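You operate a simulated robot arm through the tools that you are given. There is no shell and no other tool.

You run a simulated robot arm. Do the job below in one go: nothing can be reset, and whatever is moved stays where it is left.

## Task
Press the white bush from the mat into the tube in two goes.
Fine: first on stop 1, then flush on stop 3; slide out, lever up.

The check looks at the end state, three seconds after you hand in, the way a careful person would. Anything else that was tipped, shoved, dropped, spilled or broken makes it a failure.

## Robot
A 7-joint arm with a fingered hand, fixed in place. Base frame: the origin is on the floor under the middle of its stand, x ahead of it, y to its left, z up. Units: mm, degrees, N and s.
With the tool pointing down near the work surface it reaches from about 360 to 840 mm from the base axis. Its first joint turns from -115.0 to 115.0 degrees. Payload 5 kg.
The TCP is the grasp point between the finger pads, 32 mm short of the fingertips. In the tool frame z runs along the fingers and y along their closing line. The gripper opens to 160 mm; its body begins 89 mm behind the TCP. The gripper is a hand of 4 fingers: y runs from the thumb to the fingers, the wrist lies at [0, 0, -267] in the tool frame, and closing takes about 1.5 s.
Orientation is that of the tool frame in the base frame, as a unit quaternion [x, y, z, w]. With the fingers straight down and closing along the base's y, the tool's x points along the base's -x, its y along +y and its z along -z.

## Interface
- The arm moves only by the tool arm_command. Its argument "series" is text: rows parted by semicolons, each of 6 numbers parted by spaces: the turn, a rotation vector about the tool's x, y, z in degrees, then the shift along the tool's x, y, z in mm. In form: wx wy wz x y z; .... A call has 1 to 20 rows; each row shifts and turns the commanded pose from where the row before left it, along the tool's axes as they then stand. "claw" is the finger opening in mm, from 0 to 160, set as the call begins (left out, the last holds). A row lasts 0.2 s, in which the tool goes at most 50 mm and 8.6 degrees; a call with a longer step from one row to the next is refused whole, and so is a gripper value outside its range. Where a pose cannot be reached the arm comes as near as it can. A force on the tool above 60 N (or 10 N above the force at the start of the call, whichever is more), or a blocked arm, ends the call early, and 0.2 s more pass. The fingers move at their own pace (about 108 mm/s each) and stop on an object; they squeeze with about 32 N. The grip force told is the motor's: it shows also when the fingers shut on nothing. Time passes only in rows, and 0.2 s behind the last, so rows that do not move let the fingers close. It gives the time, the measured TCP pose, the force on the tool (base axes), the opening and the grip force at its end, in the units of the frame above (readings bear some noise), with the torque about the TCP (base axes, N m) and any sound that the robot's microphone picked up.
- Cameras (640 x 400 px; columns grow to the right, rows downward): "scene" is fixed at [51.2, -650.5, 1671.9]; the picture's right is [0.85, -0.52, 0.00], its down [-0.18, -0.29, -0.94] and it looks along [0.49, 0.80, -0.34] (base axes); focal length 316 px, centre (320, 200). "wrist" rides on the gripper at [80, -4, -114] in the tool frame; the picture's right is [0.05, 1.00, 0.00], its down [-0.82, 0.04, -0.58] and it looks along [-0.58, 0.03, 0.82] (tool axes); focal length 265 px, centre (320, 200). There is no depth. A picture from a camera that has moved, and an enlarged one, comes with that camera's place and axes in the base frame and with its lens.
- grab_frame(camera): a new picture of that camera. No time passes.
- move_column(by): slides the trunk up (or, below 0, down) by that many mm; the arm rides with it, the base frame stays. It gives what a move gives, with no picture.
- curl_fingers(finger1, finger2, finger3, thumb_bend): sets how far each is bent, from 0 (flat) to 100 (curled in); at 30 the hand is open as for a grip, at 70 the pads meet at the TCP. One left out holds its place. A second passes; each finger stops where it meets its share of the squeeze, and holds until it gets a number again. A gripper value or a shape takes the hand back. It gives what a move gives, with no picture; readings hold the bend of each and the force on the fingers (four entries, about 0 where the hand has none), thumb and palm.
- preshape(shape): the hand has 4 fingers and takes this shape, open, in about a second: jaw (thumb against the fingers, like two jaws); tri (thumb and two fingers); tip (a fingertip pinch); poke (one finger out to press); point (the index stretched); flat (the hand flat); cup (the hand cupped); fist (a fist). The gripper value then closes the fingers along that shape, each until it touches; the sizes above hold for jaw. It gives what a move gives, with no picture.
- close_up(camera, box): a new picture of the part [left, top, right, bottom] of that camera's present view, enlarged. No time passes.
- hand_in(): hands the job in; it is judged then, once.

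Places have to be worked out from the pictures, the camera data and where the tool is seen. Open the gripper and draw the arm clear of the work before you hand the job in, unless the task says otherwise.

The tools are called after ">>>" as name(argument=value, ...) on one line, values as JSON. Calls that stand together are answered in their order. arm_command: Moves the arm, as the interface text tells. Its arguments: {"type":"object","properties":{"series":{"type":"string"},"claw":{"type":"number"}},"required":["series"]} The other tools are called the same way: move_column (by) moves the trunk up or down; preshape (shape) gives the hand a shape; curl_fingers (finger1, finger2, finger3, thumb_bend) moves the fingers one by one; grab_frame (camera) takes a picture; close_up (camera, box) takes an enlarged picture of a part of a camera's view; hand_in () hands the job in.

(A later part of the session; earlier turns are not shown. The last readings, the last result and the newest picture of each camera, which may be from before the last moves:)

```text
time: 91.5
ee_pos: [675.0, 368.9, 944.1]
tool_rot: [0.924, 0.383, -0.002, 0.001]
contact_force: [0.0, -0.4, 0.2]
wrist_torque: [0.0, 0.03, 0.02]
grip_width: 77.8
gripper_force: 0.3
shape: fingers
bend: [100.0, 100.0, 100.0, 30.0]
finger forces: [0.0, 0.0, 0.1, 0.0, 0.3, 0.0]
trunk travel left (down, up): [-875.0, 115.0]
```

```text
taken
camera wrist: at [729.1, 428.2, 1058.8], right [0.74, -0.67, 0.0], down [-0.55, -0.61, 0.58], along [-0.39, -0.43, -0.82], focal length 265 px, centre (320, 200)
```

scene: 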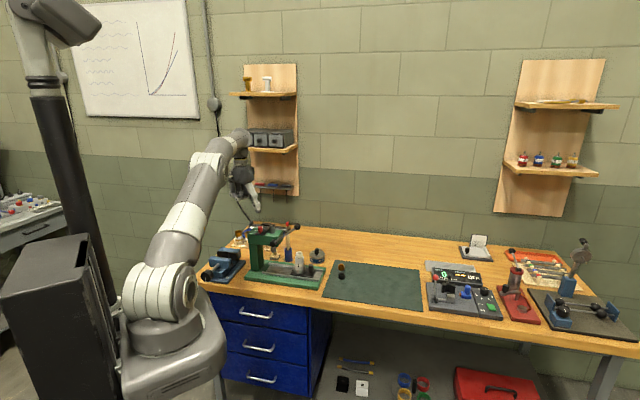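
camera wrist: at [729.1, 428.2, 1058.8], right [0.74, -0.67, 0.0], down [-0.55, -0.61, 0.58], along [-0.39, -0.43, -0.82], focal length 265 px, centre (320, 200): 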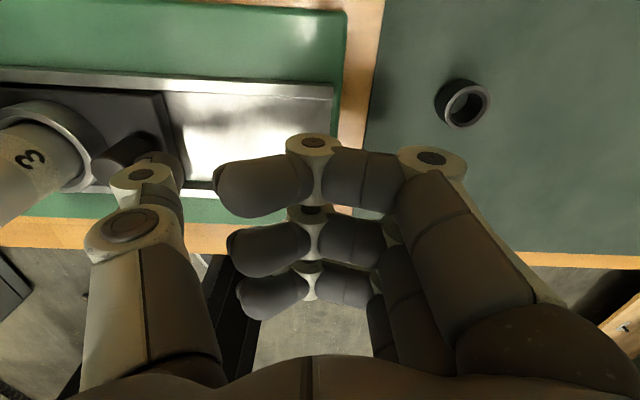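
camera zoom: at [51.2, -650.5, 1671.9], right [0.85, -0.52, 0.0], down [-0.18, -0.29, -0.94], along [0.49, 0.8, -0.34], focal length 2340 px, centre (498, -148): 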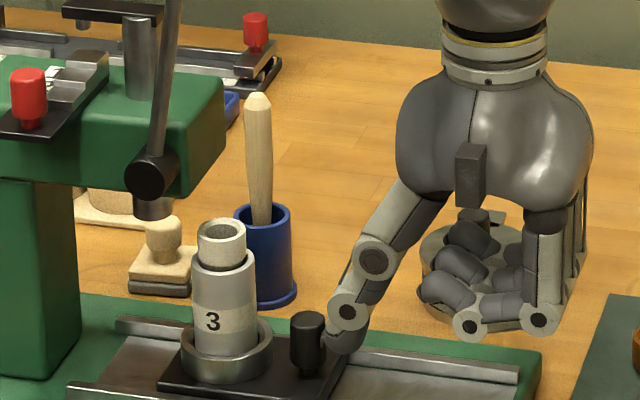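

The bush top will pass about 9 mm below the ram. I push another 35 mm.

>>> arm_command(series="0 0 0 0 -5 0;0 0 0 0 -5 0;0 0 0 0 -5 0;0 0 0 0 -5 0;0 0 0 0 -5 0;0 0 0 0 -5 0;0 0 0 0 -5 0;0 0 0 0 0 0")

>>> close_up(camera="scene", box=[250, 220, 322, 274])

```text
time: 93.3
ee_pos: [649.2, 396.0, 944.8]
tool_rot: [0.924, 0.383, -0.001, 0.0]
contact_force: [0.8, -0.1, -0.6]
wrist_torque: [0.04, 0.04, -0.03]
grip_width: 78.0
gripper_force: 0.2
shape: fingers
bend: [100.0, 100.0, 100.0, 30.0]
finger forces: [0.1, 0.0, 0.1, 0.1, 0.0, 0.1]
trunk travel left (down, up): [-875.0, 115.0]
```

```text
7.41 times, centred on (286, 247) of scene
camera zoom: at [51.2, -650.5, 1671.9], right [0.85, -0.52, 0.0], down [-0.18, -0.29, -0.94], along [0.49, 0.8, -0.34], focal length 2340 px, centre (572, -148)
```

zoom: 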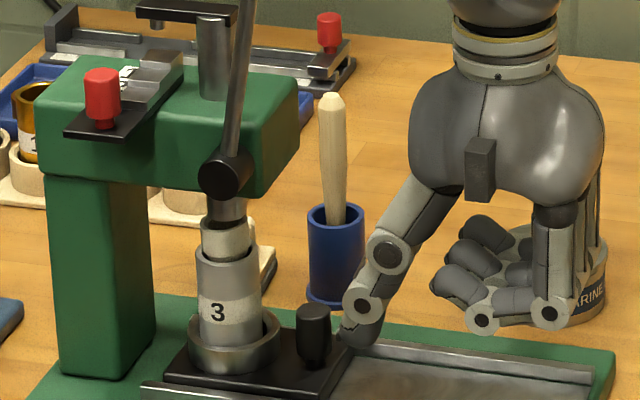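

The tube looks nearly under the ram, and the knob has run slightly ahead of the thumb. I zoom in to check alignment.

>>> close_up(camera="scene", box=[266, 240, 298, 264])

>>> grab_frame(camera="wrist")

```text
16.00 times, centred on (282, 252) of scene
camera zoom: at [51.2, -650.5, 1671.9], right [0.85, -0.52, 0.0], down [-0.18, -0.29, -0.94], along [0.49, 0.8, -0.34], focal length 5055 px, centre (928, -632)
```

zoom: 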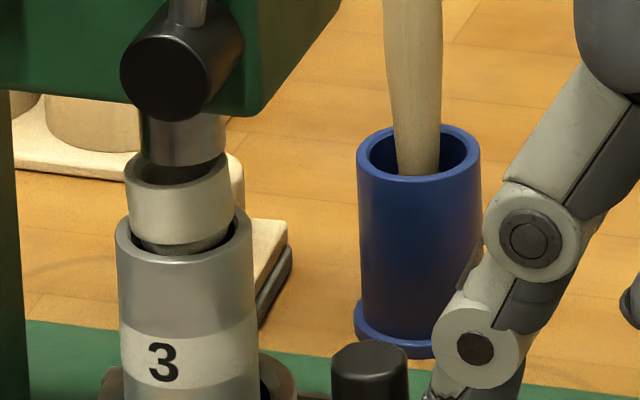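

```text
taken
camera wrist: at [703.0, 453.5, 1058.3], right [0.74, -0.67, 0.0], down [-0.55, -0.61, 0.58], along [-0.39, -0.43, -0.82], focal length 265 px, centre (320, 200)
```

wrist: 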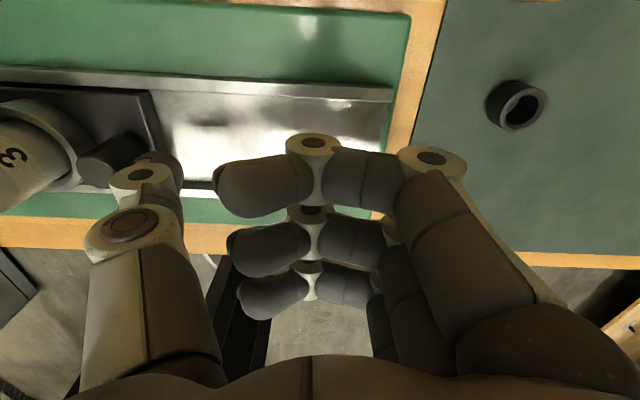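

Ram and bush axes agree within about 1 mm. I nudge the knob a little more to feel whether the slide is against its stop.

>>> arm_command(series="0 0 0 0 -2 0;0 0 0 0 -2 0;0 0 0 0 -2 0;0 0 0 0 -1 0;0 0 0 0 0 0")

>>> close_up(camera="scene", box=[266, 240, 298, 264])

```text
time: 94.5
ee_pos: [645.4, 399.9, 942.6]
tool_rot: [0.924, 0.383, -0.001, 0.0]
contact_force: [0.7, -1.0, 0.1]
wrist_torque: [-0.01, -0.02, 0.0]
grip_width: 78.2
gripper_force: 0.0
shape: fingers
bend: [100.0, 100.0, 100.0, 30.0]
finger forces: [0.0, 0.0, 0.0, 0.0, 0.0, 0.0]
trunk travel left (down, up): [-875.0, 115.0]
```

```text
16.00 times, centred on (282, 252) of scene
camera zoom: at [51.2, -650.5, 1671.9], right [0.85, -0.52, 0.0], down [-0.18, -0.29, -0.94], along [0.49, 0.8, -0.34], focal length 5055 px, centre (928, -632)
```

zoom: 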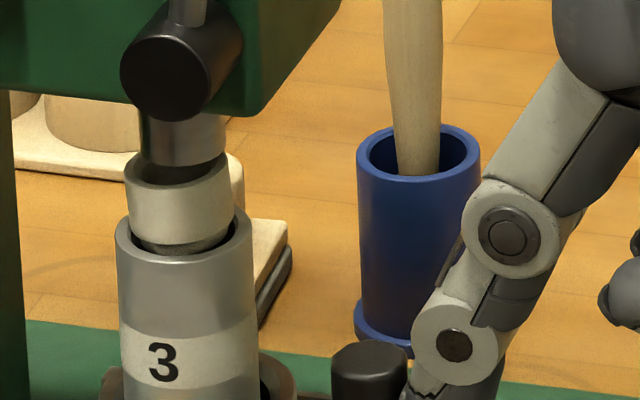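

No contact yet; a few millimetres more.

>>> arm_command(series="0 0 0 0 -1.5 0;0 0 0 0 -1.5 0;0 0 0 0 -1.5 0;0 0 0 0 0 0")

>>> close_up(camera="scene", box=[266, 240, 298, 264])

```text
time: 95.5
ee_pos: [642.2, 402.0, 945.5]
tool_rot: [0.924, 0.383, 0.0, 0.001]
contact_force: [2.4, -3.0, 1.5]
wrist_torque: [0.02, 0.04, 0.03]
grip_width: 77.1
gripper_force: 2.3
shape: fingers
bend: [100.0, 100.0, 100.0, 31.0]
finger forces: [0.1, 0.0, 0.0, 0.0, 4.0, 0.1]
trunk travel left (down, up): [-875.0, 115.0]
```

```text
16.00 times, centred on (282, 252) of scene
camera zoom: at [51.2, -650.5, 1671.9], right [0.85, -0.52, 0.0], down [-0.18, -0.29, -0.94], along [0.49, 0.8, -0.34], focal length 5055 px, centre (928, -632)
```

zoom: 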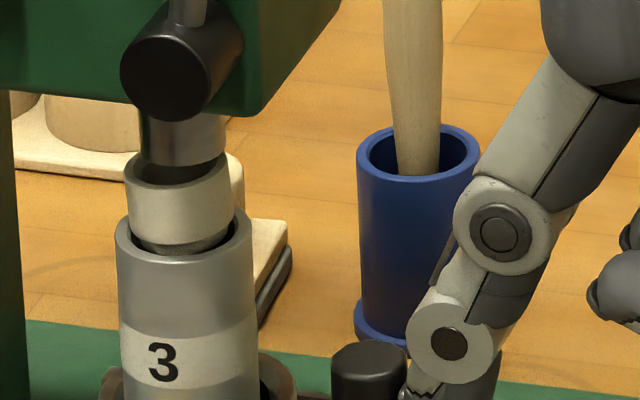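

The slide is against its inner stop (4 N, no movement). I back the thumb off, rise, and go over the lever ball with the hand turned to close along the bench depth again.

>>> arm_command(series="0 0 0 0 8 0;0 0 0 0 12 0;0 0 0 0 0 -45;0 0 0 0 0 -45;0 0 0 0 0 -45;0 0 0 0 0 -45;0 0 0 0 0 -45;0 0 0 0 0 -45;0 0 0 0 0 -50;0 0 0 0 0 0")

>>> arm_command(series="0 0 -8.2 -11 -30 0;0 0 -8.2 0 0 0;0 0 -8.2 0 0 0;0 0 -8.2 0 0 0;0 0 -8.2 0 0 0;0 0 -8.2 0 0 0;0 0 -8.2 0 0 0;0 0 -8.2 0 0 0;0 0 -8.2 0 0 0;0 0 -8.2 0 0 0;0 0 -8 0 0 0;0 0 0 0 0 0")

>>> preshape(shape="tip")

>>> grab_frame(camera="wrist")

>>> close_up(camera="scene", box=[230, 160, 340, 280])

```text
time: 97.7
ee_pos: [657.8, 388.1, 1268.1]
tool_rot: [0.924, 0.383, 0.0, 0.0]
contact_force: [0.1, 0.0, 0.0]
wrist_torque: [-0.02, 0.03, -0.03]
grip_width: 78.4
gripper_force: 0.2
shape: fingers
bend: [100.0, 100.0, 100.0, 30.0]
finger forces: [0.0, 0.1, 0.0, 0.0, 0.0, 0.0]
trunk travel left (down, up): [-875.0, 115.0]
```

```text
time: 100.3
ee_pos: [626.9, 402.2, 1264.8]
tool_rot: [0.382, 0.924, 0.0, 0.0]
contact_force: [-0.6, 0.5, -0.6]
wrist_torque: [0.0, 0.02, -0.01]
grip_width: 78.2
gripper_force: 0.1
shape: fingers
bend: [100.0, 100.0, 100.0, 30.0]
finger forces: [0.1, 0.0, 0.1, 0.0, 0.1, 0.1]
trunk travel left (down, up): [-875.0, 115.0]
```

```text
time: 101.2
ee_pos: [627.1, 401.4, 1264.9]
tool_rot: [0.383, 0.924, 0.0, -0.001]
contact_force: [-0.1, 0.4, 0.0]
wrist_torque: [-0.01, -0.02, -0.01]
grip_width: 160.2
gripper_force: 0.0
shape: tip
bend: [1.0, 30.0, 1.0, 30.0]
finger forces: [0.0, 0.0, 0.0, 0.1, 0.0, 0.0]
trunk travel left (down, up): [-875.0, 115.0]
```

```text
taken
camera wrist: at [567.6, 454.5, 1378.9], right [0.67, 0.74, 0.0], down [0.61, -0.55, 0.58], along [0.43, -0.39, -0.82], focal length 265 px, centre (320, 200)
```

wrist: 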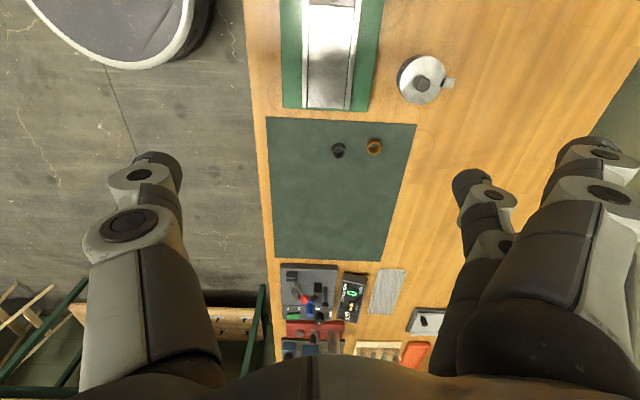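

```text
3.33 times, centred on (285, 220) of scene
camera zoom: at [51.2, -650.5, 1671.9], right [0.85, -0.52, 0.0], down [-0.18, -0.29, -0.94], along [0.49, 0.8, -0.34], focal length 1053 px, centre (437, 133)
```

zoom: 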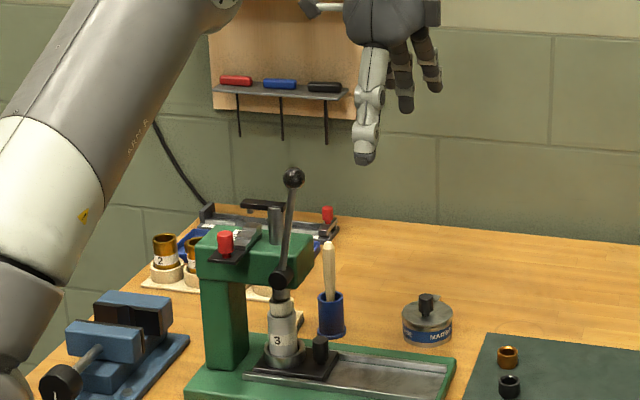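

Slide is in, bush under the ram, lever up. I move over the lever ball and descend to grip height.

>>> arm_command(series="0 0 0 36.5 -11.9 0;0 0 0 36.5 -11.9 0;0 0 0 36.6 -11.9 0;0 0 0 0 0 0;0 0 0 0 0 0", claw=64)

>>> close_up(camera="wrist", box=[220, 90, 420, 215])

```text
time: 102.4
ee_pos: [521.8, 452.2, 1263.9]
tool_rot: [0.383, 0.924, -0.001, 0.0]
contact_force: [-0.3, 0.4, -0.5]
wrist_torque: [0.0, -0.01, 0.01]
grip_width: 64.8
gripper_force: 0.1
shape: tip
bend: [1.0, 73.0, 1.0, 70.0]
finger forces: [0.0, 0.0, 0.0, 0.0, 0.0, 0.0]
trunk travel left (down, up): [-875.0, 115.0]
```

```text
3.20 times, centred on (320, 152) of wrist
camera zoom: at [462.2, 505.1, 1378.9], right [0.67, 0.74, 0.0], down [0.61, -0.55, 0.58], along [0.43, -0.39, -0.82], focal length 849 px, centre (320, 352)
```

zoom: 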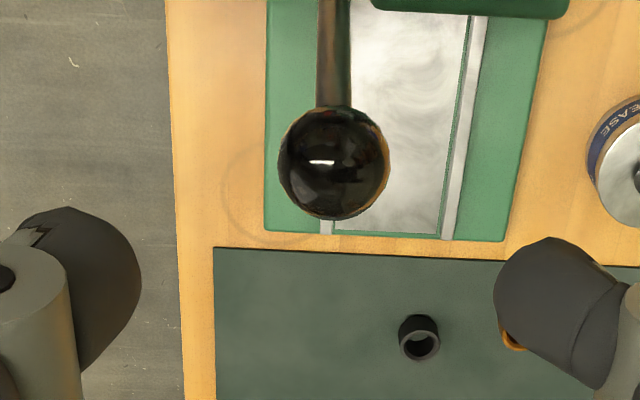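

The ball is 3.6 mm off in one axis. I correct, descend 62 mm and grip it.

>>> arm_command(series="0 0 0 0 3.4 0;0 0 0 0 0 20;0 0 0 0 0 21;0 0 0 0 0 21;0 0 0 0 0 0;0 0 0 0 0 0")

>>> arm_command(series="0 0 0 0 0 0;0 0 0 0 0 0;0 0 0 0 0 0;0 0 0 0 0 0;0 0 0 0 0 0", claw=8)

>>> close_up(camera="wrist", box=[220, 110, 420, 235])

```text
time: 103.8
ee_pos: [527.6, 456.0, 1203.9]
tool_rot: [0.383, 0.924, -0.001, 0.0]
contact_force: [-0.3, 0.2, 0.0]
wrist_torque: [0.02, -0.01, 0.0]
grip_width: 64.7
gripper_force: 0.0
shape: tip
bend: [1.0, 73.0, 1.0, 70.0]
finger forces: [0.0, 0.0, 0.1, 0.0, 0.0, 0.0]
trunk travel left (down, up): [-875.0, 115.0]
```

```text
time: 105.0
ee_pos: [525.5, 455.7, 1203.0]
tool_rot: [0.383, 0.924, -0.001, -0.001]
contact_force: [-3.8, -4.0, -1.8]
wrist_torque: [-0.12, 0.13, -0.01]
grip_width: 18.4
gripper_force: 32.1
shape: tip
bend: [27.0, 72.0, 27.0, 70.0]
finger forces: [0.0, 27.9, 0.1, 0.0, 34.1, 0.0]
trunk travel left (down, up): [-875.0, 115.0]
```

```text
3.20 times, centred on (320, 172) of wrist
camera zoom: at [466.9, 508.4, 1317.8], right [0.67, 0.74, 0.0], down [0.61, -0.55, 0.58], along [0.43, -0.39, -0.82], focal length 849 px, centre (320, 288)
```

zoom: 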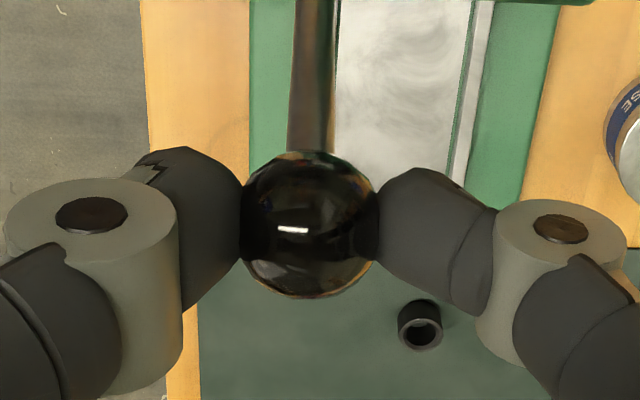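

The ball is gripped. I pull the lever down along its arc to about 30°, just before the ram should meet the bush.

>>> arm_command(series="0 0 0 -11.6 0 2.5;0 0 0 -11.3 0 3.6;0 0 0 -11 0 4.5;0 0 0 -10.5 0 5.5;0 0 0 0 0 0")

>>> close_up(camera="scene", box=[250, 190, 330, 265])

>>> close_up(camera="wrist", box=[220, 110, 420, 235])

```text
time: 106.2
ee_pos: [558.1, 424.9, 1188.6]
tool_rot: [0.383, 0.924, -0.001, 0.0]
contact_force: [-12.3, -4.8, -3.4]
wrist_torque: [0.15, 0.48, 0.02]
grip_width: 18.2
gripper_force: 32.0
shape: tip
bend: [28.0, 72.0, 28.0, 70.0]
finger forces: [0.0, 27.4, 0.1, 0.1, 38.1, 0.1]
trunk travel left (down, up): [-875.0, 115.0]
```

```text
5.33 times, centred on (290, 228) of scene
camera zoom: at [51.2, -650.5, 1671.9], right [0.85, -0.52, 0.0], down [-0.18, -0.29, -0.94], along [0.49, 0.8, -0.34], focal length 1685 px, centre (480, 53)
```

zoom: 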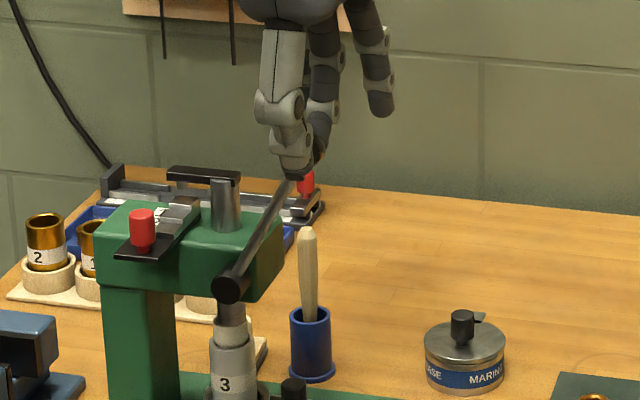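

```text
3.20 times, centred on (320, 172) of wrist
camera zoom: at [498.4, 477.7, 1302.4], right [0.67, 0.74, 0.0], down [0.61, -0.55, 0.58], along [0.43, -0.39, -0.82], focal length 849 px, centre (320, 288)
```

zoom: 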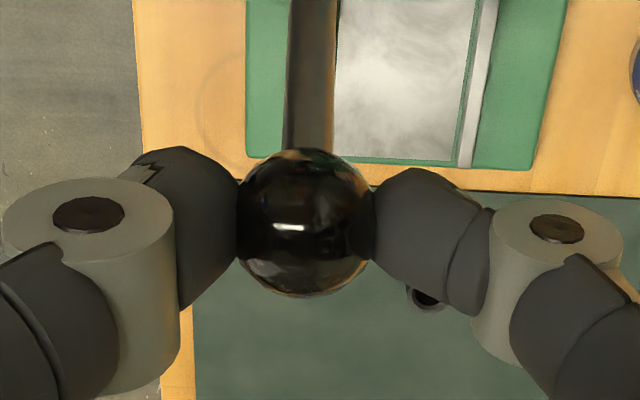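

The lever follows; a sideways load of 12 N shows I hold it 2 mm off its plane, so I correct that while pulling on to about 45°.

>>> arm_command(series="0 0 0 -10 -1 6.4;0 0 0 -9.4 -1 7.2;0 0 0 -8.8 0 8;0 0 0 0 0 0")

>>> close_up(camera="scene", box=[250, 190, 330, 265])

>>> close_up(camera="wrist", box=[220, 110, 420, 235])

```text
time: 107.2
ee_pos: [577.8, 403.0, 1165.5]
tool_rot: [0.382, 0.924, 0.001, 0.002]
contact_force: [0.8, 4.7, 11.6]
wrist_torque: [0.35, 0.15, 0.06]
grip_width: 19.1
gripper_force: 31.8
shape: tip
bend: [28.0, 72.0, 28.0, 70.0]
finger forces: [0.0, 35.0, 0.0, 0.1, 32.5, 0.0]
trunk travel left (down, up): [-875.0, 115.0]
```

```text
5.33 times, centred on (290, 228) of scene
camera zoom: at [51.2, -650.5, 1671.9], right [0.85, -0.52, 0.0], down [-0.18, -0.29, -0.94], along [0.49, 0.8, -0.34], focal length 1685 px, centre (480, 53)
```

zoom: 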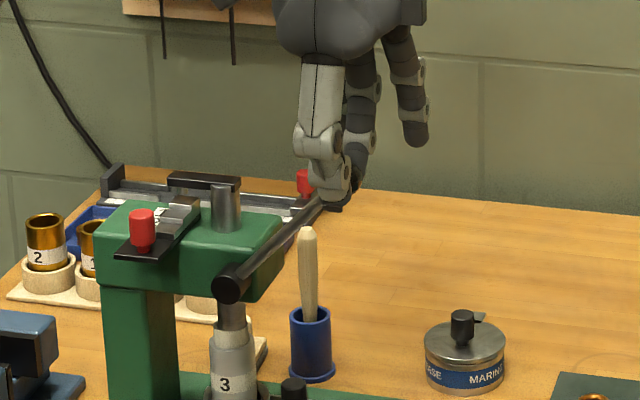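

```text
3.20 times, centred on (320, 172) of wrist
camera zoom: at [517.7, 456.2, 1279.4], right [0.67, 0.74, 0.0], down [0.61, -0.55, 0.58], along [0.43, -0.39, -0.82], focal length 849 px, centre (320, 288)
```

zoom: 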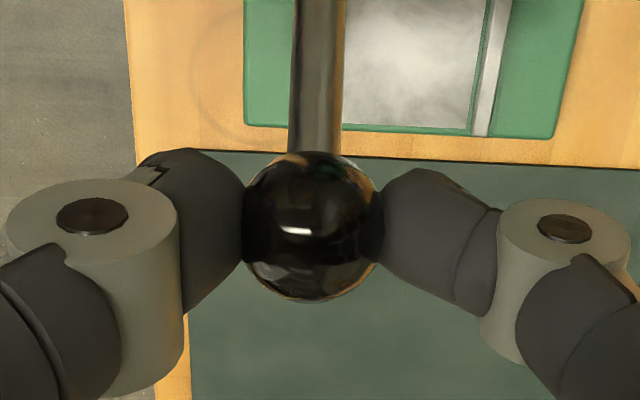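

The ram is on the bush now (12 N at the ball). I continue in small steps.

>>> arm_command(series="0 0 0 -4.1 0 4.3;0 0 0 -3.9 0 4.5;0 0 0 0 0 0")

>>> close_up(camera="scene", box=[250, 190, 330, 265])

>>> close_up(camera="wrist", box=[220, 110, 420, 235])

```text
time: 108.0
ee_pos: [582.5, 396.8, 1154.7]
tool_rot: [0.382, 0.924, -0.001, 0.0]
contact_force: [2.2, 4.1, 11.4]
wrist_torque: [0.42, 0.13, 0.01]
grip_width: 19.5
gripper_force: 31.8
shape: tip
bend: [28.0, 72.0, 28.0, 70.0]
finger forces: [0.0, 35.7, 0.0, 0.0, 31.4, 0.0]
trunk travel left (down, up): [-875.0, 115.0]
```

```text
5.33 times, centred on (290, 228) of scene
camera zoom: at [51.2, -650.5, 1671.9], right [0.85, -0.52, 0.0], down [-0.18, -0.29, -0.94], along [0.49, 0.8, -0.34], focal length 1685 px, centre (480, 53)
```

zoom: 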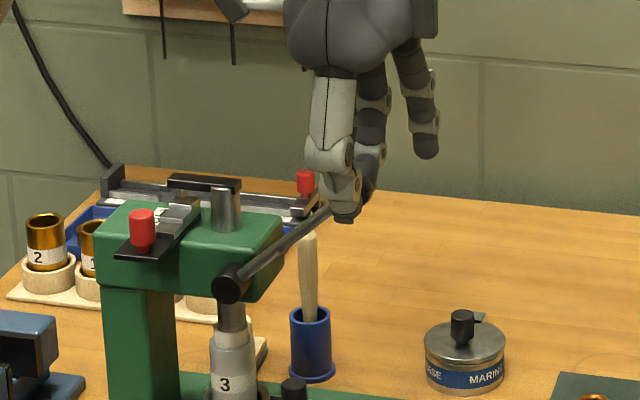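

```text
3.20 times, centred on (320, 172) of wrist
camera zoom: at [523.4, 449.9, 1270.3], right [0.67, 0.74, 0.0], down [0.61, -0.55, 0.58], along [0.43, -0.39, -0.82], focal length 849 px, centre (320, 288)
```

zoom: 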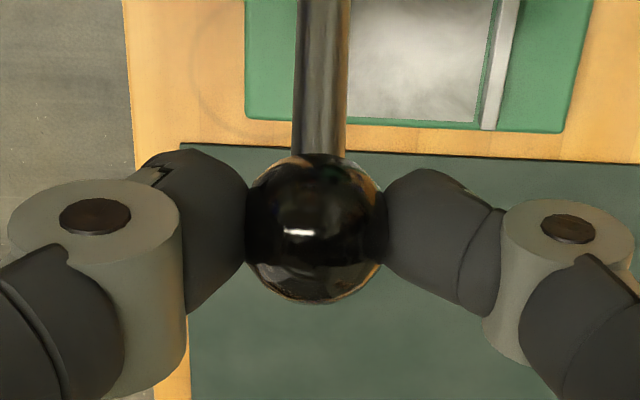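

Force stays about 11 N and the lever keeps moving. A close look at bush, ram and stop pin.

>>> close_up(camera="scene", box=[266, 240, 298, 264])

>>> close_up(camera="scene", box=[250, 212, 298, 242])

```text
16.00 times, centred on (282, 252) of scene
camera zoom: at [51.2, -650.5, 1671.9], right [0.85, -0.52, 0.0], down [-0.18, -0.29, -0.94], along [0.49, 0.8, -0.34], focal length 5055 px, centre (928, -632)
```

zoom: 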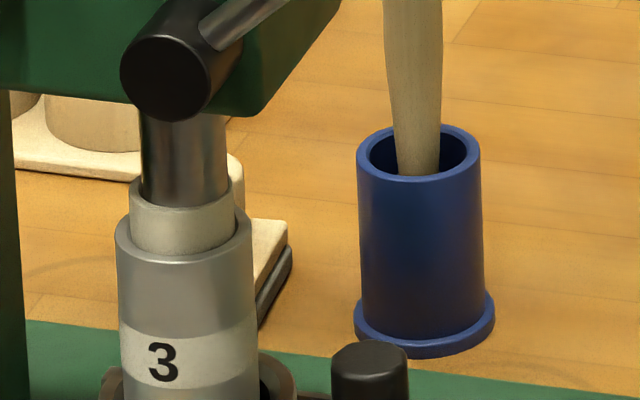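

```text
13.33 times, centred on (274, 227) of scene
camera zoom: at [51.2, -650.5, 1671.9], right [0.85, -0.52, 0.0], down [-0.18, -0.29, -0.94], along [0.49, 0.8, -0.34], focal length 4212 px, centre (933, -160)
```

zoom: 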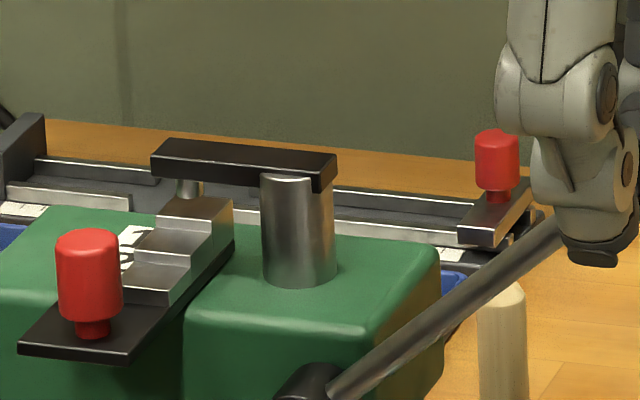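

The bush is straight and about 5 mm further in; the stop pin is just above step 1. I continue in small steps until the stop takes the load.

>>> arm_command(series="0 0 0 -2.2 0 2.7;0 0 0 -2.1 0 2.8;0 0 0 0 0 0")

>>> close_up(camera="scene", box=[250, 212, 298, 242])

```text
time: 108.8
ee_pos: [585.2, 393.9, 1149.9]
tool_rot: [0.383, 0.924, -0.001, 0.0]
contact_force: [3.8, 3.9, 11.1]
wrist_torque: [0.34, 0.09, 0.03]
grip_width: 19.9
gripper_force: 31.7
shape: tip
bend: [28.0, 72.0, 28.0, 70.0]
finger forces: [0.0, 35.7, 0.1, 0.0, 31.1, 0.1]
trunk travel left (down, up): [-875.0, 115.0]
```

```text
13.33 times, centred on (274, 227) of scene
camera zoom: at [51.2, -650.5, 1671.9], right [0.85, -0.52, 0.0], down [-0.18, -0.29, -0.94], along [0.49, 0.8, -0.34], focal length 4212 px, centre (933, -160)
```

zoom: 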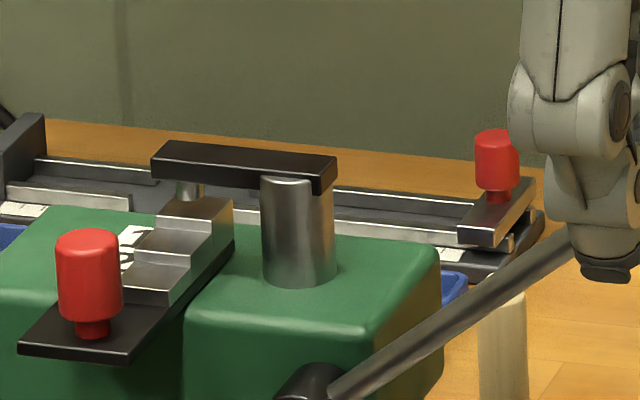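

Still moving at about 11 N. I continue a little more.

>>> arm_command(series="0 0 0 -2 0 2.8;0 0 0 -1.9 0 2.9;0 0 0 0 0 0")

>>> close_up(camera="scene", box=[250, 212, 298, 242])

>>> close_up(camera="wrist", box=[220, 110, 420, 235])

```text
time: 109.6
ee_pos: [588.8, 390.6, 1145.2]
tool_rot: [0.383, 0.924, -0.001, -0.001]
contact_force: [2.0, 1.2, 11.5]
wrist_torque: [0.24, 0.16, 0.07]
grip_width: 19.6
gripper_force: 31.7
shape: tip
bend: [28.0, 72.0, 28.0, 70.0]
finger forces: [0.1, 34.2, 0.0, 0.1, 34.4, 0.0]
trunk travel left (down, up): [-875.0, 115.0]
```

```text
13.33 times, centred on (274, 227) of scene
camera zoom: at [51.2, -650.5, 1671.9], right [0.85, -0.52, 0.0], down [-0.18, -0.29, -0.94], along [0.49, 0.8, -0.34], focal length 4212 px, centre (933, -160)
```

zoom: 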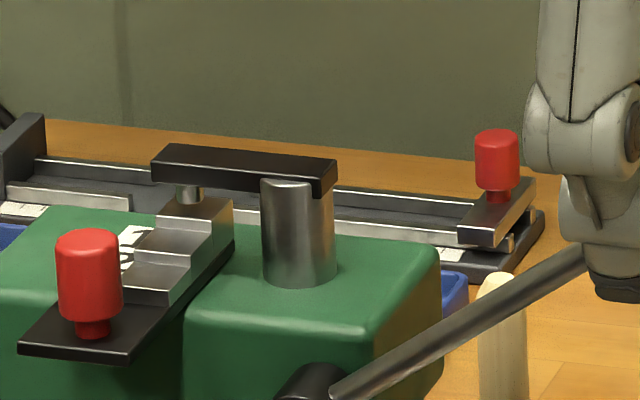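

```text
3.20 times, centred on (320, 172) of wrist
camera zoom: at [529.1, 444.0, 1259.2], right [0.67, 0.74, 0.0], down [0.61, -0.55, 0.58], along [0.43, -0.39, -0.82], focal length 849 px, centre (320, 288)
```

zoom: 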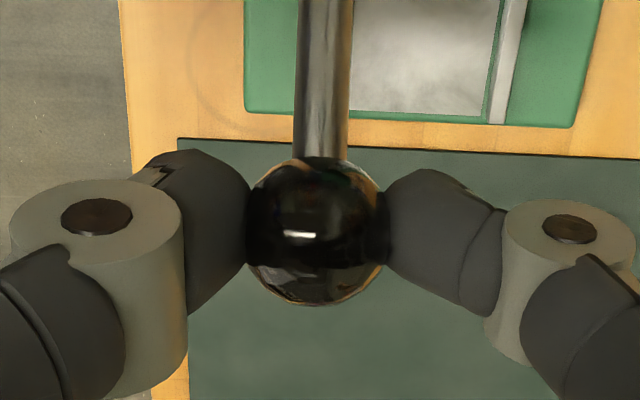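

The pin is close to step 1. One more small increment.

>>> arm_command(series="0 0 0 -1.8 0 2.9;0 0 0 -1.8 0 2.9;0 0 0 0 0 0")

>>> close_up(camera="scene", box=[255, 217, 279, 232])

```text
time: 110.4
ee_pos: [591.0, 388.0, 1139.8]
tool_rot: [0.383, 0.924, 0.0, 0.0]
contact_force: [4.1, -1.7, 13.3]
wrist_torque: [0.19, 0.16, 0.06]
grip_width: 20.0
gripper_force: 32.1
shape: tip
bend: [28.0, 72.0, 28.0, 70.0]
finger forces: [0.0, 34.5, 0.0, 0.1, 34.3, 0.1]
trunk travel left (down, up): [-875.0, 115.0]
```

```text
16.00 times, centred on (267, 224) of scene
camera zoom: at [51.2, -650.5, 1671.9], right [0.85, -0.52, 0.0], down [-0.18, -0.29, -0.94], along [0.49, 0.8, -0.34], focal length 5055 px, centre (1168, -192)
```

zoom: 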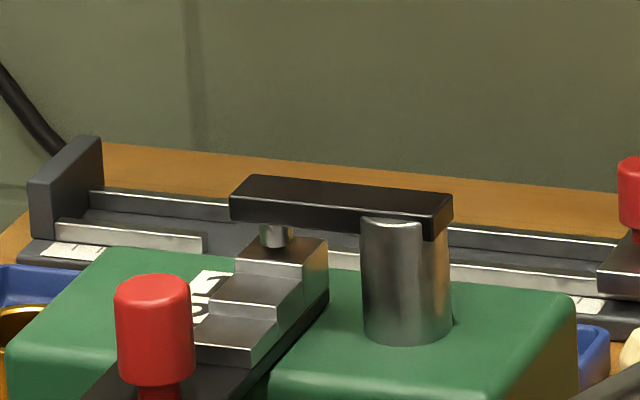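

The pin appears to be touching step 1 or very nearly. I add small increments until the force rises clearly.

>>> arm_command(series="0 0 0 -1.2 0 2;0 0 0 -1.2 0 2;0 0 0 0 0 0")

>>> close_up(camera="scene", box=[255, 217, 279, 232])

```text
time: 111.2
ee_pos: [592.3, 387.2, 1135.9]
tool_rot: [0.383, 0.924, -0.001, 0.0]
contact_force: [2.9, -3.3, 13.6]
wrist_torque: [0.2, 0.17, 0.05]
grip_width: 19.5
gripper_force: 32.3
shape: tip
bend: [28.0, 72.0, 28.0, 70.0]
finger forces: [0.0, 34.1, 0.0, 0.1, 34.6, 0.0]
trunk travel left (down, up): [-875.0, 115.0]
```

```text
16.00 times, centred on (267, 224) of scene
camera zoom: at [51.2, -650.5, 1671.9], right [0.85, -0.52, 0.0], down [-0.18, -0.29, -0.94], along [0.49, 0.8, -0.34], focal length 5055 px, centre (1168, -192)
```

zoom: 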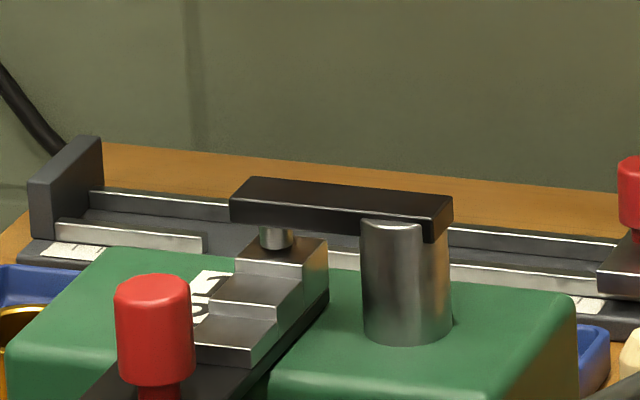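

Still creeping down at 14 N. I continue.

>>> arm_command(series="0 0 0 -1.2 0 2.1;0 0 0 -1.2 0 2.1;0 0 0 0 0 0")

>>> close_up(camera="scene", box=[255, 217, 279, 232])

```text
time: 112.0
ee_pos: [594.1, 385.7, 1132.3]
tool_rot: [0.383, 0.924, 0.0, 0.0]
contact_force: [5.7, -0.5, 14.1]
wrist_torque: [0.18, 0.11, 0.04]
grip_width: 20.2
gripper_force: 32.0
shape: tip
bend: [28.0, 72.0, 28.0, 70.0]
finger forces: [0.0, 35.1, 0.1, 0.1, 33.2, 0.0]
trunk travel left (down, up): [-875.0, 115.0]
```

```text
16.00 times, centred on (267, 224) of scene
camera zoom: at [51.2, -650.5, 1671.9], right [0.85, -0.52, 0.0], down [-0.18, -0.29, -0.94], along [0.49, 0.8, -0.34], focal length 5055 px, centre (1168, -192)
```

zoom: 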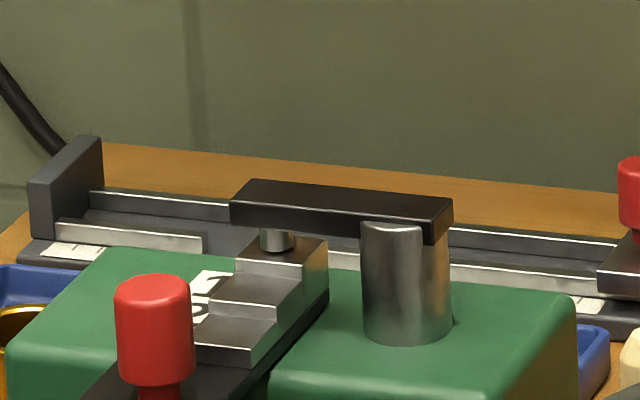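

I continue in the same small steps.

>>> arm_command(series="0 0 0 -1.1 0 2.1;0 0 0 -1.1 0 2.1;0 0 0 0 0 0")

>>> arm_command(series="0 0 0 -1.1 0 2.1;0 0 0 -1.1 0 2.1;0 0 0 0 0 0")

>>> close_up(camera="scene", box=[255, 217, 279, 232])

>>> close_up(camera="wrist", box=[220, 110, 420, 235])

```text
time: 112.8
ee_pos: [594.9, 384.4, 1126.8]
tool_rot: [0.383, 0.924, -0.001, 0.0]
contact_force: [4.5, -3.6, 13.6]
wrist_torque: [0.2, 0.13, 0.05]
grip_width: 20.0
gripper_force: 32.0
shape: tip
bend: [28.0, 72.0, 28.0, 70.0]
finger forces: [0.1, 34.3, 0.0, 0.0, 34.1, 0.1]
trunk travel left (down, up): [-875.0, 115.0]
```

```text
time: 113.6
ee_pos: [596.0, 382.3, 1123.9]
tool_rot: [0.383, 0.924, 0.001, 0.0]
contact_force: [-0.6, -1.4, 24.2]
wrist_torque: [0.18, 0.18, 0.03]
grip_width: 20.3
gripper_force: 31.6
shape: tip
bend: [28.0, 72.0, 28.0, 71.0]
finger forces: [0.1, 35.1, 0.1, 0.0, 37.0, 0.0]
trunk travel left (down, up): [-875.0, 115.0]
```

```text
16.00 times, centred on (267, 224) of scene
camera zoom: at [51.2, -650.5, 1671.9], right [0.85, -0.52, 0.0], down [-0.18, -0.29, -0.94], along [0.49, 0.8, -0.34], focal length 5055 px, centre (1168, -192)
```

zoom: 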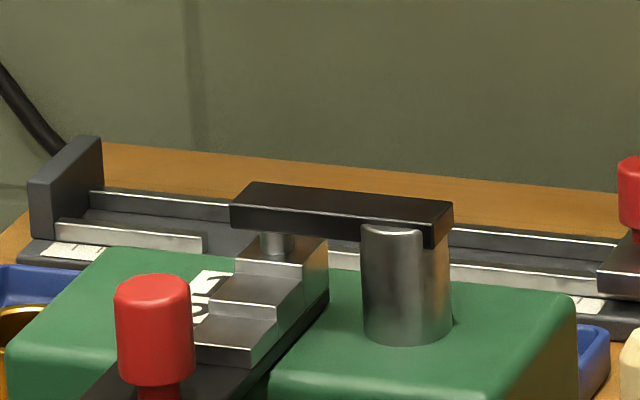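

```text
3.20 times, centred on (320, 172) of wrist
camera zoom: at [536.5, 435.5, 1238.1], right [0.67, 0.74, 0.0], down [0.61, -0.55, 0.58], along [0.43, -0.39, -0.82], focal length 849 px, centre (320, 288)
```

zoom: 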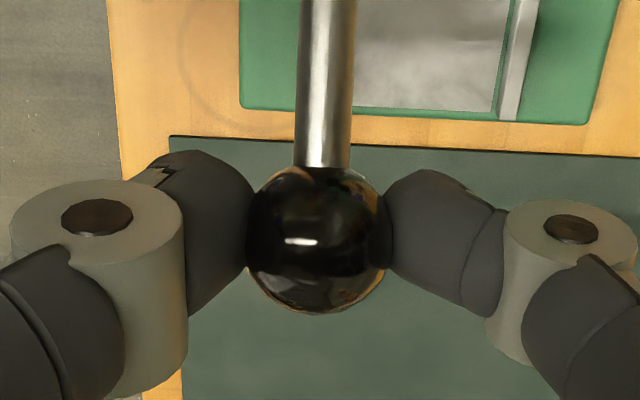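

Force jumped to 24 N and the pin sits on step 1. A final small push to confirm the stop is reached.

>>> arm_command(series="0 0 0 -0.8 0 1.6;0 0 0 0 0 0")

>>> close_up(camera="scene", box=[255, 217, 279, 232])

>>> close_up(camera="scene", box=[266, 240, 298, 264])

```text
time: 114.2
ee_pos: [595.6, 382.2, 1122.0]
tool_rot: [0.382, 0.924, 0.001, 0.0]
contact_force: [-1.4, -0.7, 26.4]
wrist_torque: [0.13, 0.24, 0.05]
grip_width: 20.9
gripper_force: 32.1
shape: tip
bend: [28.0, 72.0, 28.0, 71.0]
finger forces: [0.1, 35.2, 0.0, 0.1, 38.1, 0.0]
trunk travel left (down, up): [-875.0, 115.0]
```

```text
16.00 times, centred on (267, 224) of scene
camera zoom: at [51.2, -650.5, 1671.9], right [0.85, -0.52, 0.0], down [-0.18, -0.29, -0.94], along [0.49, 0.8, -0.34], focal length 5055 px, centre (1168, -192)
```

zoom: 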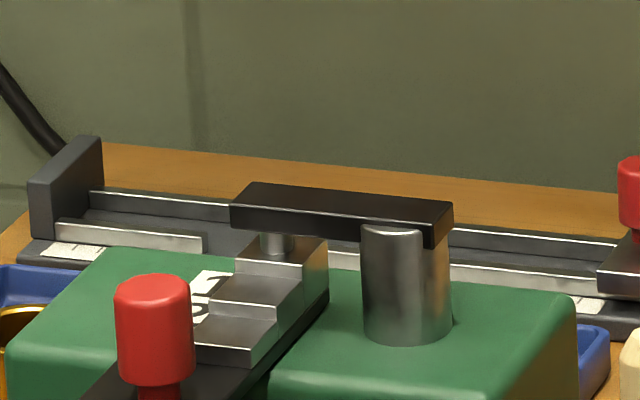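

```text
16.00 times, centred on (282, 252) of scene
camera zoom: at [51.2, -650.5, 1671.9], right [0.85, -0.52, 0.0], down [-0.18, -0.29, -0.94], along [0.49, 0.8, -0.34], focal length 5055 px, centre (928, -632)
```

zoom: 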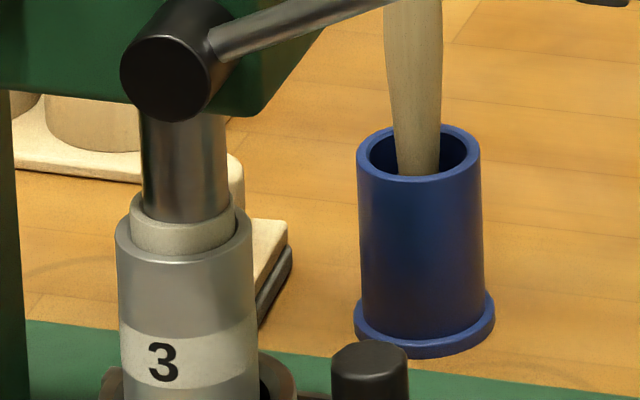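

Stop 1 is reached: the arm no longer moves and the bush is part way in, straight. I now swing the lever back up.

>>> arm_command(series="0 0 0 6.4 0 -12.6;0 0 0 7.7 0 -11.9;0 0 0 8.9 0 -10.9;0 0 0 10 0 -10;0 0 0 10.9 0 -8.9;0 0 0 0 0 0")

>>> arm_command(series="0 0 0 11.9 0 -7.7;0 0 0 12.6 0 -6.4;0 0 0 13.2 0 -5.1;0 0 0 10 0 -2.8;0 0 0 0 0 0")

>>> close_up(camera="scene", box=[250, 190, 330, 265])

```text
time: 115.6
ee_pos: [565.0, 414.7, 1176.4]
tool_rot: [0.381, 0.924, -0.001, -0.002]
contact_force: [-5.1, -5.3, -4.3]
wrist_torque: [-0.34, -0.15, -0.07]
grip_width: 19.9
gripper_force: 31.8
shape: tip
bend: [28.0, 72.0, 28.0, 70.0]
finger forces: [0.0, 29.4, 0.0, 0.1, 35.9, 0.0]
trunk travel left (down, up): [-875.0, 115.0]
```

```text
time: 116.8
ee_pos: [533.6, 446.4, 1197.1]
tool_rot: [0.382, 0.924, -0.001, -0.001]
contact_force: [-0.6, -3.5, -5.6]
wrist_torque: [-0.27, -0.22, -0.03]
grip_width: 19.9
gripper_force: 32.0
shape: tip
bend: [28.0, 72.0, 28.0, 70.0]
finger forces: [0.0, 30.0, 0.0, 0.1, 32.7, 0.1]
trunk travel left (down, up): [-875.0, 115.0]
```

```text
5.33 times, centred on (290, 228) of scene
camera zoom: at [51.2, -650.5, 1671.9], right [0.85, -0.52, 0.0], down [-0.18, -0.29, -0.94], along [0.49, 0.8, -0.34], focal length 1685 px, centre (480, 53)
```

zoom: 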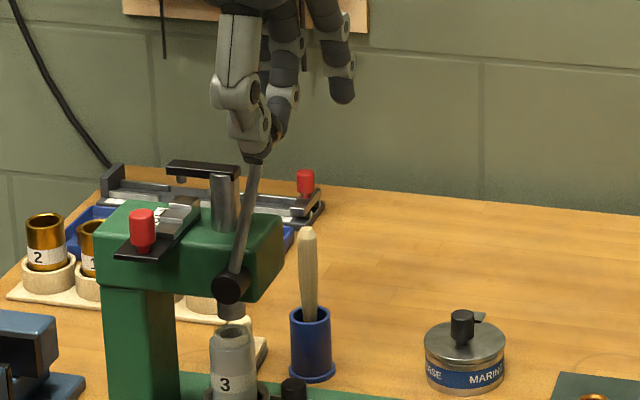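

Nearly up; I finish to the upper stop.

>>> arm_command(series="0 0 0 6 0 -1.6;0 0 0 5 0 -1.2;0 0 0 4 0 -0.8;0 0 0 0 0 0")

>>> close_up(camera="scene", box=[250, 200, 306, 242])

```text
time: 117.8
ee_pos: [525.3, 454.0, 1200.4]
tool_rot: [0.383, 0.924, -0.001, 0.0]
contact_force: [6.7, -17.7, -13.1]
wrist_torque: [-0.54, -0.39, 0.07]
grip_width: 18.9
gripper_force: 31.4
shape: tip
bend: [28.0, 72.0, 28.0, 70.0]
finger forces: [0.0, 28.7, 0.1, 0.0, 35.9, 0.1]
trunk travel left (down, up): [-875.0, 115.0]
```

```text
9.52 times, centred on (278, 221) of scene
camera zoom: at [51.2, -650.5, 1671.9], right [0.85, -0.52, 0.0], down [-0.18, -0.29, -0.94], along [0.49, 0.8, -0.34], focal length 3009 px, centre (720, 0)
```

zoom: 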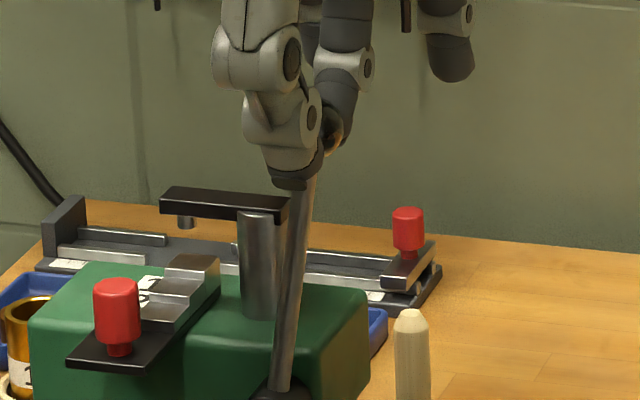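

Lever is at its upper stop. I release it, rise, switch to the thumb-stick shape and turn the hand for the stop bar.

>>> arm_command(series="0 0 0 -3 0 1;0 0 0 0 0 0")

>>> arm_command(series="0 0 0 0 0 0;0 0 0 0 0 0;0 0 0 0 0 0;0 0 0 0 0 -20;0 0 0 0 0 -40;0 0 0 0 0 0", claw=64)

>>> curl_fingers(finger1=100, finger2=100, finger3=100, thumb_bend=30)

>>> close_up(camera="scene", box=[240, 190, 330, 270])

```text
time: 118.4
ee_pos: [527.3, 454.5, 1199.8]
tool_rot: [0.383, 0.924, 0.0, -0.001]
contact_force: [6.8, -13.8, -7.5]
wrist_torque: [-0.44, -0.35, 0.03]
grip_width: 18.7
gripper_force: 32.0
shape: tip
bend: [28.0, 72.0, 28.0, 70.0]
finger forces: [0.0, 30.1, 0.0, 0.0, 33.7, 0.0]
trunk travel left (down, up): [-875.0, 115.0]
```

```text
time: 119.8
ee_pos: [526.0, 454.2, 1259.0]
tool_rot: [0.383, 0.924, -0.001, -0.001]
contact_force: [0.4, -0.3, -0.1]
wrist_torque: [-0.02, 0.0, 0.03]
grip_width: 63.3
gripper_force: 0.1
shape: tip
bend: [1.0, 73.0, 1.0, 70.0]
finger forces: [0.0, 0.0, 0.0, 0.0, 0.0, 0.0]
trunk travel left (down, up): [-875.0, 115.0]
```

```text
time: 120.8
ee_pos: [526.4, 454.3, 1257.9]
tool_rot: [0.382, 0.924, -0.001, 0.0]
contact_force: [-0.4, -0.1, -0.5]
wrist_torque: [-0.01, 0.0, 0.01]
grip_width: 78.2
gripper_force: 0.1
shape: fingers
bend: [100.0, 100.0, 100.0, 30.0]
finger forces: [0.0, 0.0, 0.0, 0.1, 0.1, 0.0]
trunk travel left (down, up): [-875.0, 115.0]
```

```text
5.00 times, centred on (285, 230) of scene
camera zoom: at [51.2, -650.5, 1671.9], right [0.85, -0.52, 0.0], down [-0.18, -0.29, -0.94], along [0.49, 0.8, -0.34], focal length 1580 px, centre (495, 50)
```

zoom: 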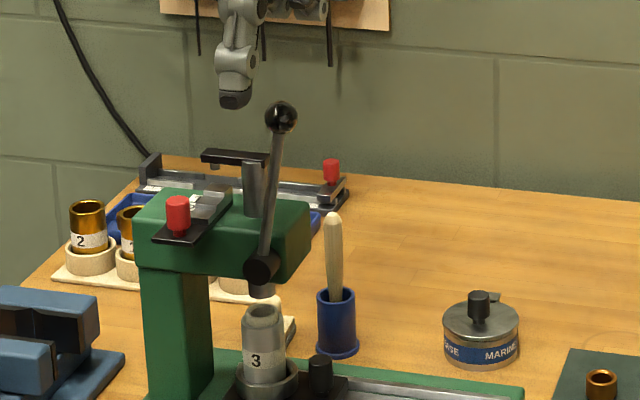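

Lever stays up and the bush shows a short collar above the tube. I turn and move the thumb to the front side of the red knob, still above it.

>>> arm_command(series="0 0 -8 0 0 0;0 0 -8 0 0 0;0 0 -8 0 0 0;0 0 -8 0 0 0;0 0 -8 0 0 0;0 0 -8 0 0 0;0 0 -8 0 0 0;0 0 -7.6 0 0 0;0 0 0 21.9 36.15 0;0 0 0 21.9 36.15 0;0 0 0 21.9 36.15 0;0 0 0 21.9 36.15 0;0 0 0 0 0 45;0 0 0 0 0 45;0 0 0 0 0 0;0 0 0 0 0 0")

>>> grab_frame(camera="wrist")

>>> close_up(camera="scene", box=[235, 195, 299, 243])

```text
time: 124.2
ee_pos: [393.7, 564.4, 1168.2]
tool_rot: [-0.162, 0.987, -0.001, -0.001]
contact_force: [0.3, 0.1, 0.5]
wrist_torque: [-0.01, 0.0, 0.01]
grip_width: 78.1
gripper_force: 0.1
shape: fingers
bend: [100.0, 100.0, 100.0, 30.0]
finger forces: [0.1, 0.0, 0.1, 0.0, 0.1, 0.0]
trunk travel left (down, up): [-875.0, 115.0]
```

```text
taken
camera wrist: at [320.5, 533.1, 1283.8], right [-0.37, 0.93, 0.0], down [0.76, 0.3, 0.58], along [0.54, 0.21, -0.82], focal length 265 px, centre (320, 200)
```

wrist: 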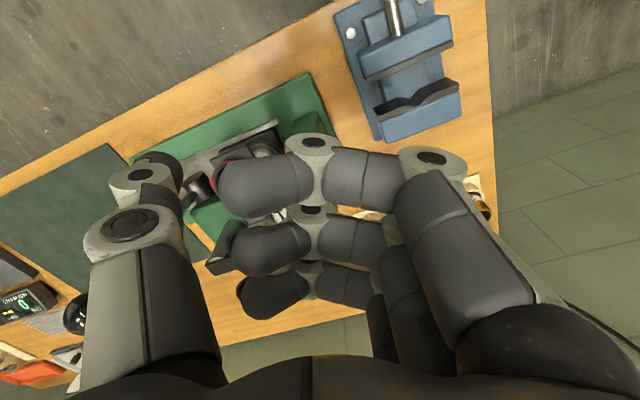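

```text
8.33 times, centred on (267, 219) of scene
camera zoom: at [51.2, -650.5, 1671.9], right [0.85, -0.52, 0.0], down [-0.18, -0.29, -0.94], along [0.49, 0.8, -0.34], focal length 2633 px, centre (762, 42)
```

zoom: 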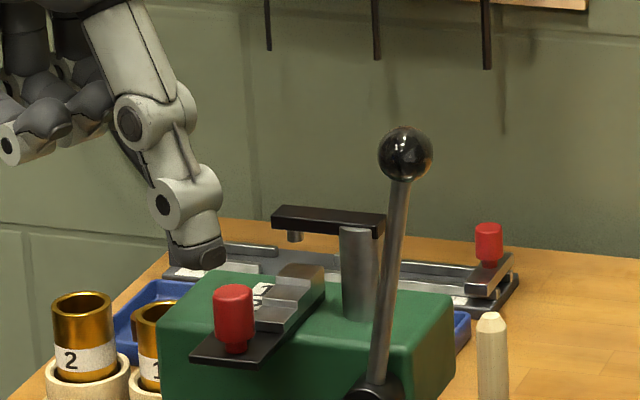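

The thumb tip is about 38 mm in front of the knob axis and in line with it. I lower it to knob height and move forward to contact.

>>> arm_command(series="0 0 0 0 0 20;0 0 0 0 0 20;0 0 0 0 0 16;0 0 0 -5.4 2.7 0;0 0 0 -5.4 2.7 0;0 0 0 0 0 0")

>>> close_up(camera="scene", box=[245, 210, 293, 240])

```text
time: 125.6
ee_pos: [404.7, 572.3, 1113.2]
tool_rot: [-0.162, 0.987, -0.001, 0.0]
contact_force: [-0.3, 0.4, -0.3]
wrist_torque: [-0.01, -0.02, -0.02]
grip_width: 78.2
gripper_force: 0.1
shape: fingers
bend: [100.0, 100.0, 100.0, 30.0]
finger forces: [0.0, 0.0, 0.1, 0.1, 0.3, 0.0]
trunk travel left (down, up): [-875.0, 115.0]
```

```text
13.33 times, centred on (269, 225) of scene
camera zoom: at [51.2, -650.5, 1671.9], right [0.85, -0.52, 0.0], down [-0.18, -0.29, -0.94], along [0.49, 0.8, -0.34], focal length 4212 px, centre (1000, -133)
```

zoom: 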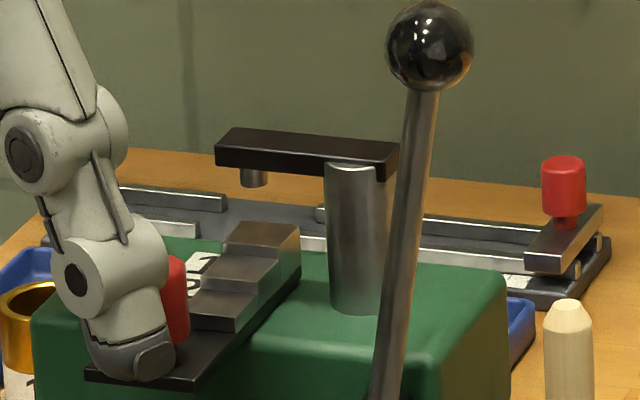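

The thumb stands squarely in front of the knob. I push the bar back 20 mm.

>>> arm_command(series="0 0 0 -4.5 2.2 0;0 0 0 -4.5 2.2 0;0 0 0 -4.5 2.2 0;0 0 0 -4.5 2.2 0;0 0 0 0 0 0")

>>> close_up(camera="scene", box=[245, 210, 293, 240])

```text
time: 126.8
ee_pos: [418.4, 588.3, 1113.4]
tool_rot: [-0.162, 0.987, -0.001, 0.0]
contact_force: [-0.5, -1.4, -0.1]
wrist_torque: [0.01, -0.03, -0.16]
grip_width: 78.2
gripper_force: 0.8
shape: fingers
bend: [100.0, 100.0, 100.0, 30.0]
finger forces: [0.0, 0.1, 0.0, 0.1, 1.8, 0.0]
trunk travel left (down, up): [-875.0, 115.0]
```

```text
13.33 times, centred on (269, 225) of scene
camera zoom: at [51.2, -650.5, 1671.9], right [0.85, -0.52, 0.0], down [-0.18, -0.29, -0.94], along [0.49, 0.8, -0.34], focal length 4212 px, centre (1000, -133)
```

zoom: 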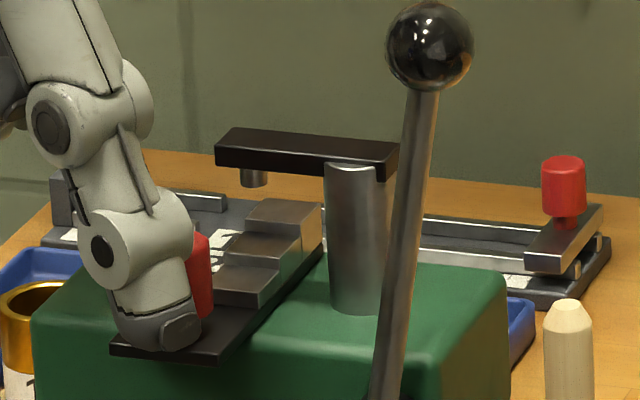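

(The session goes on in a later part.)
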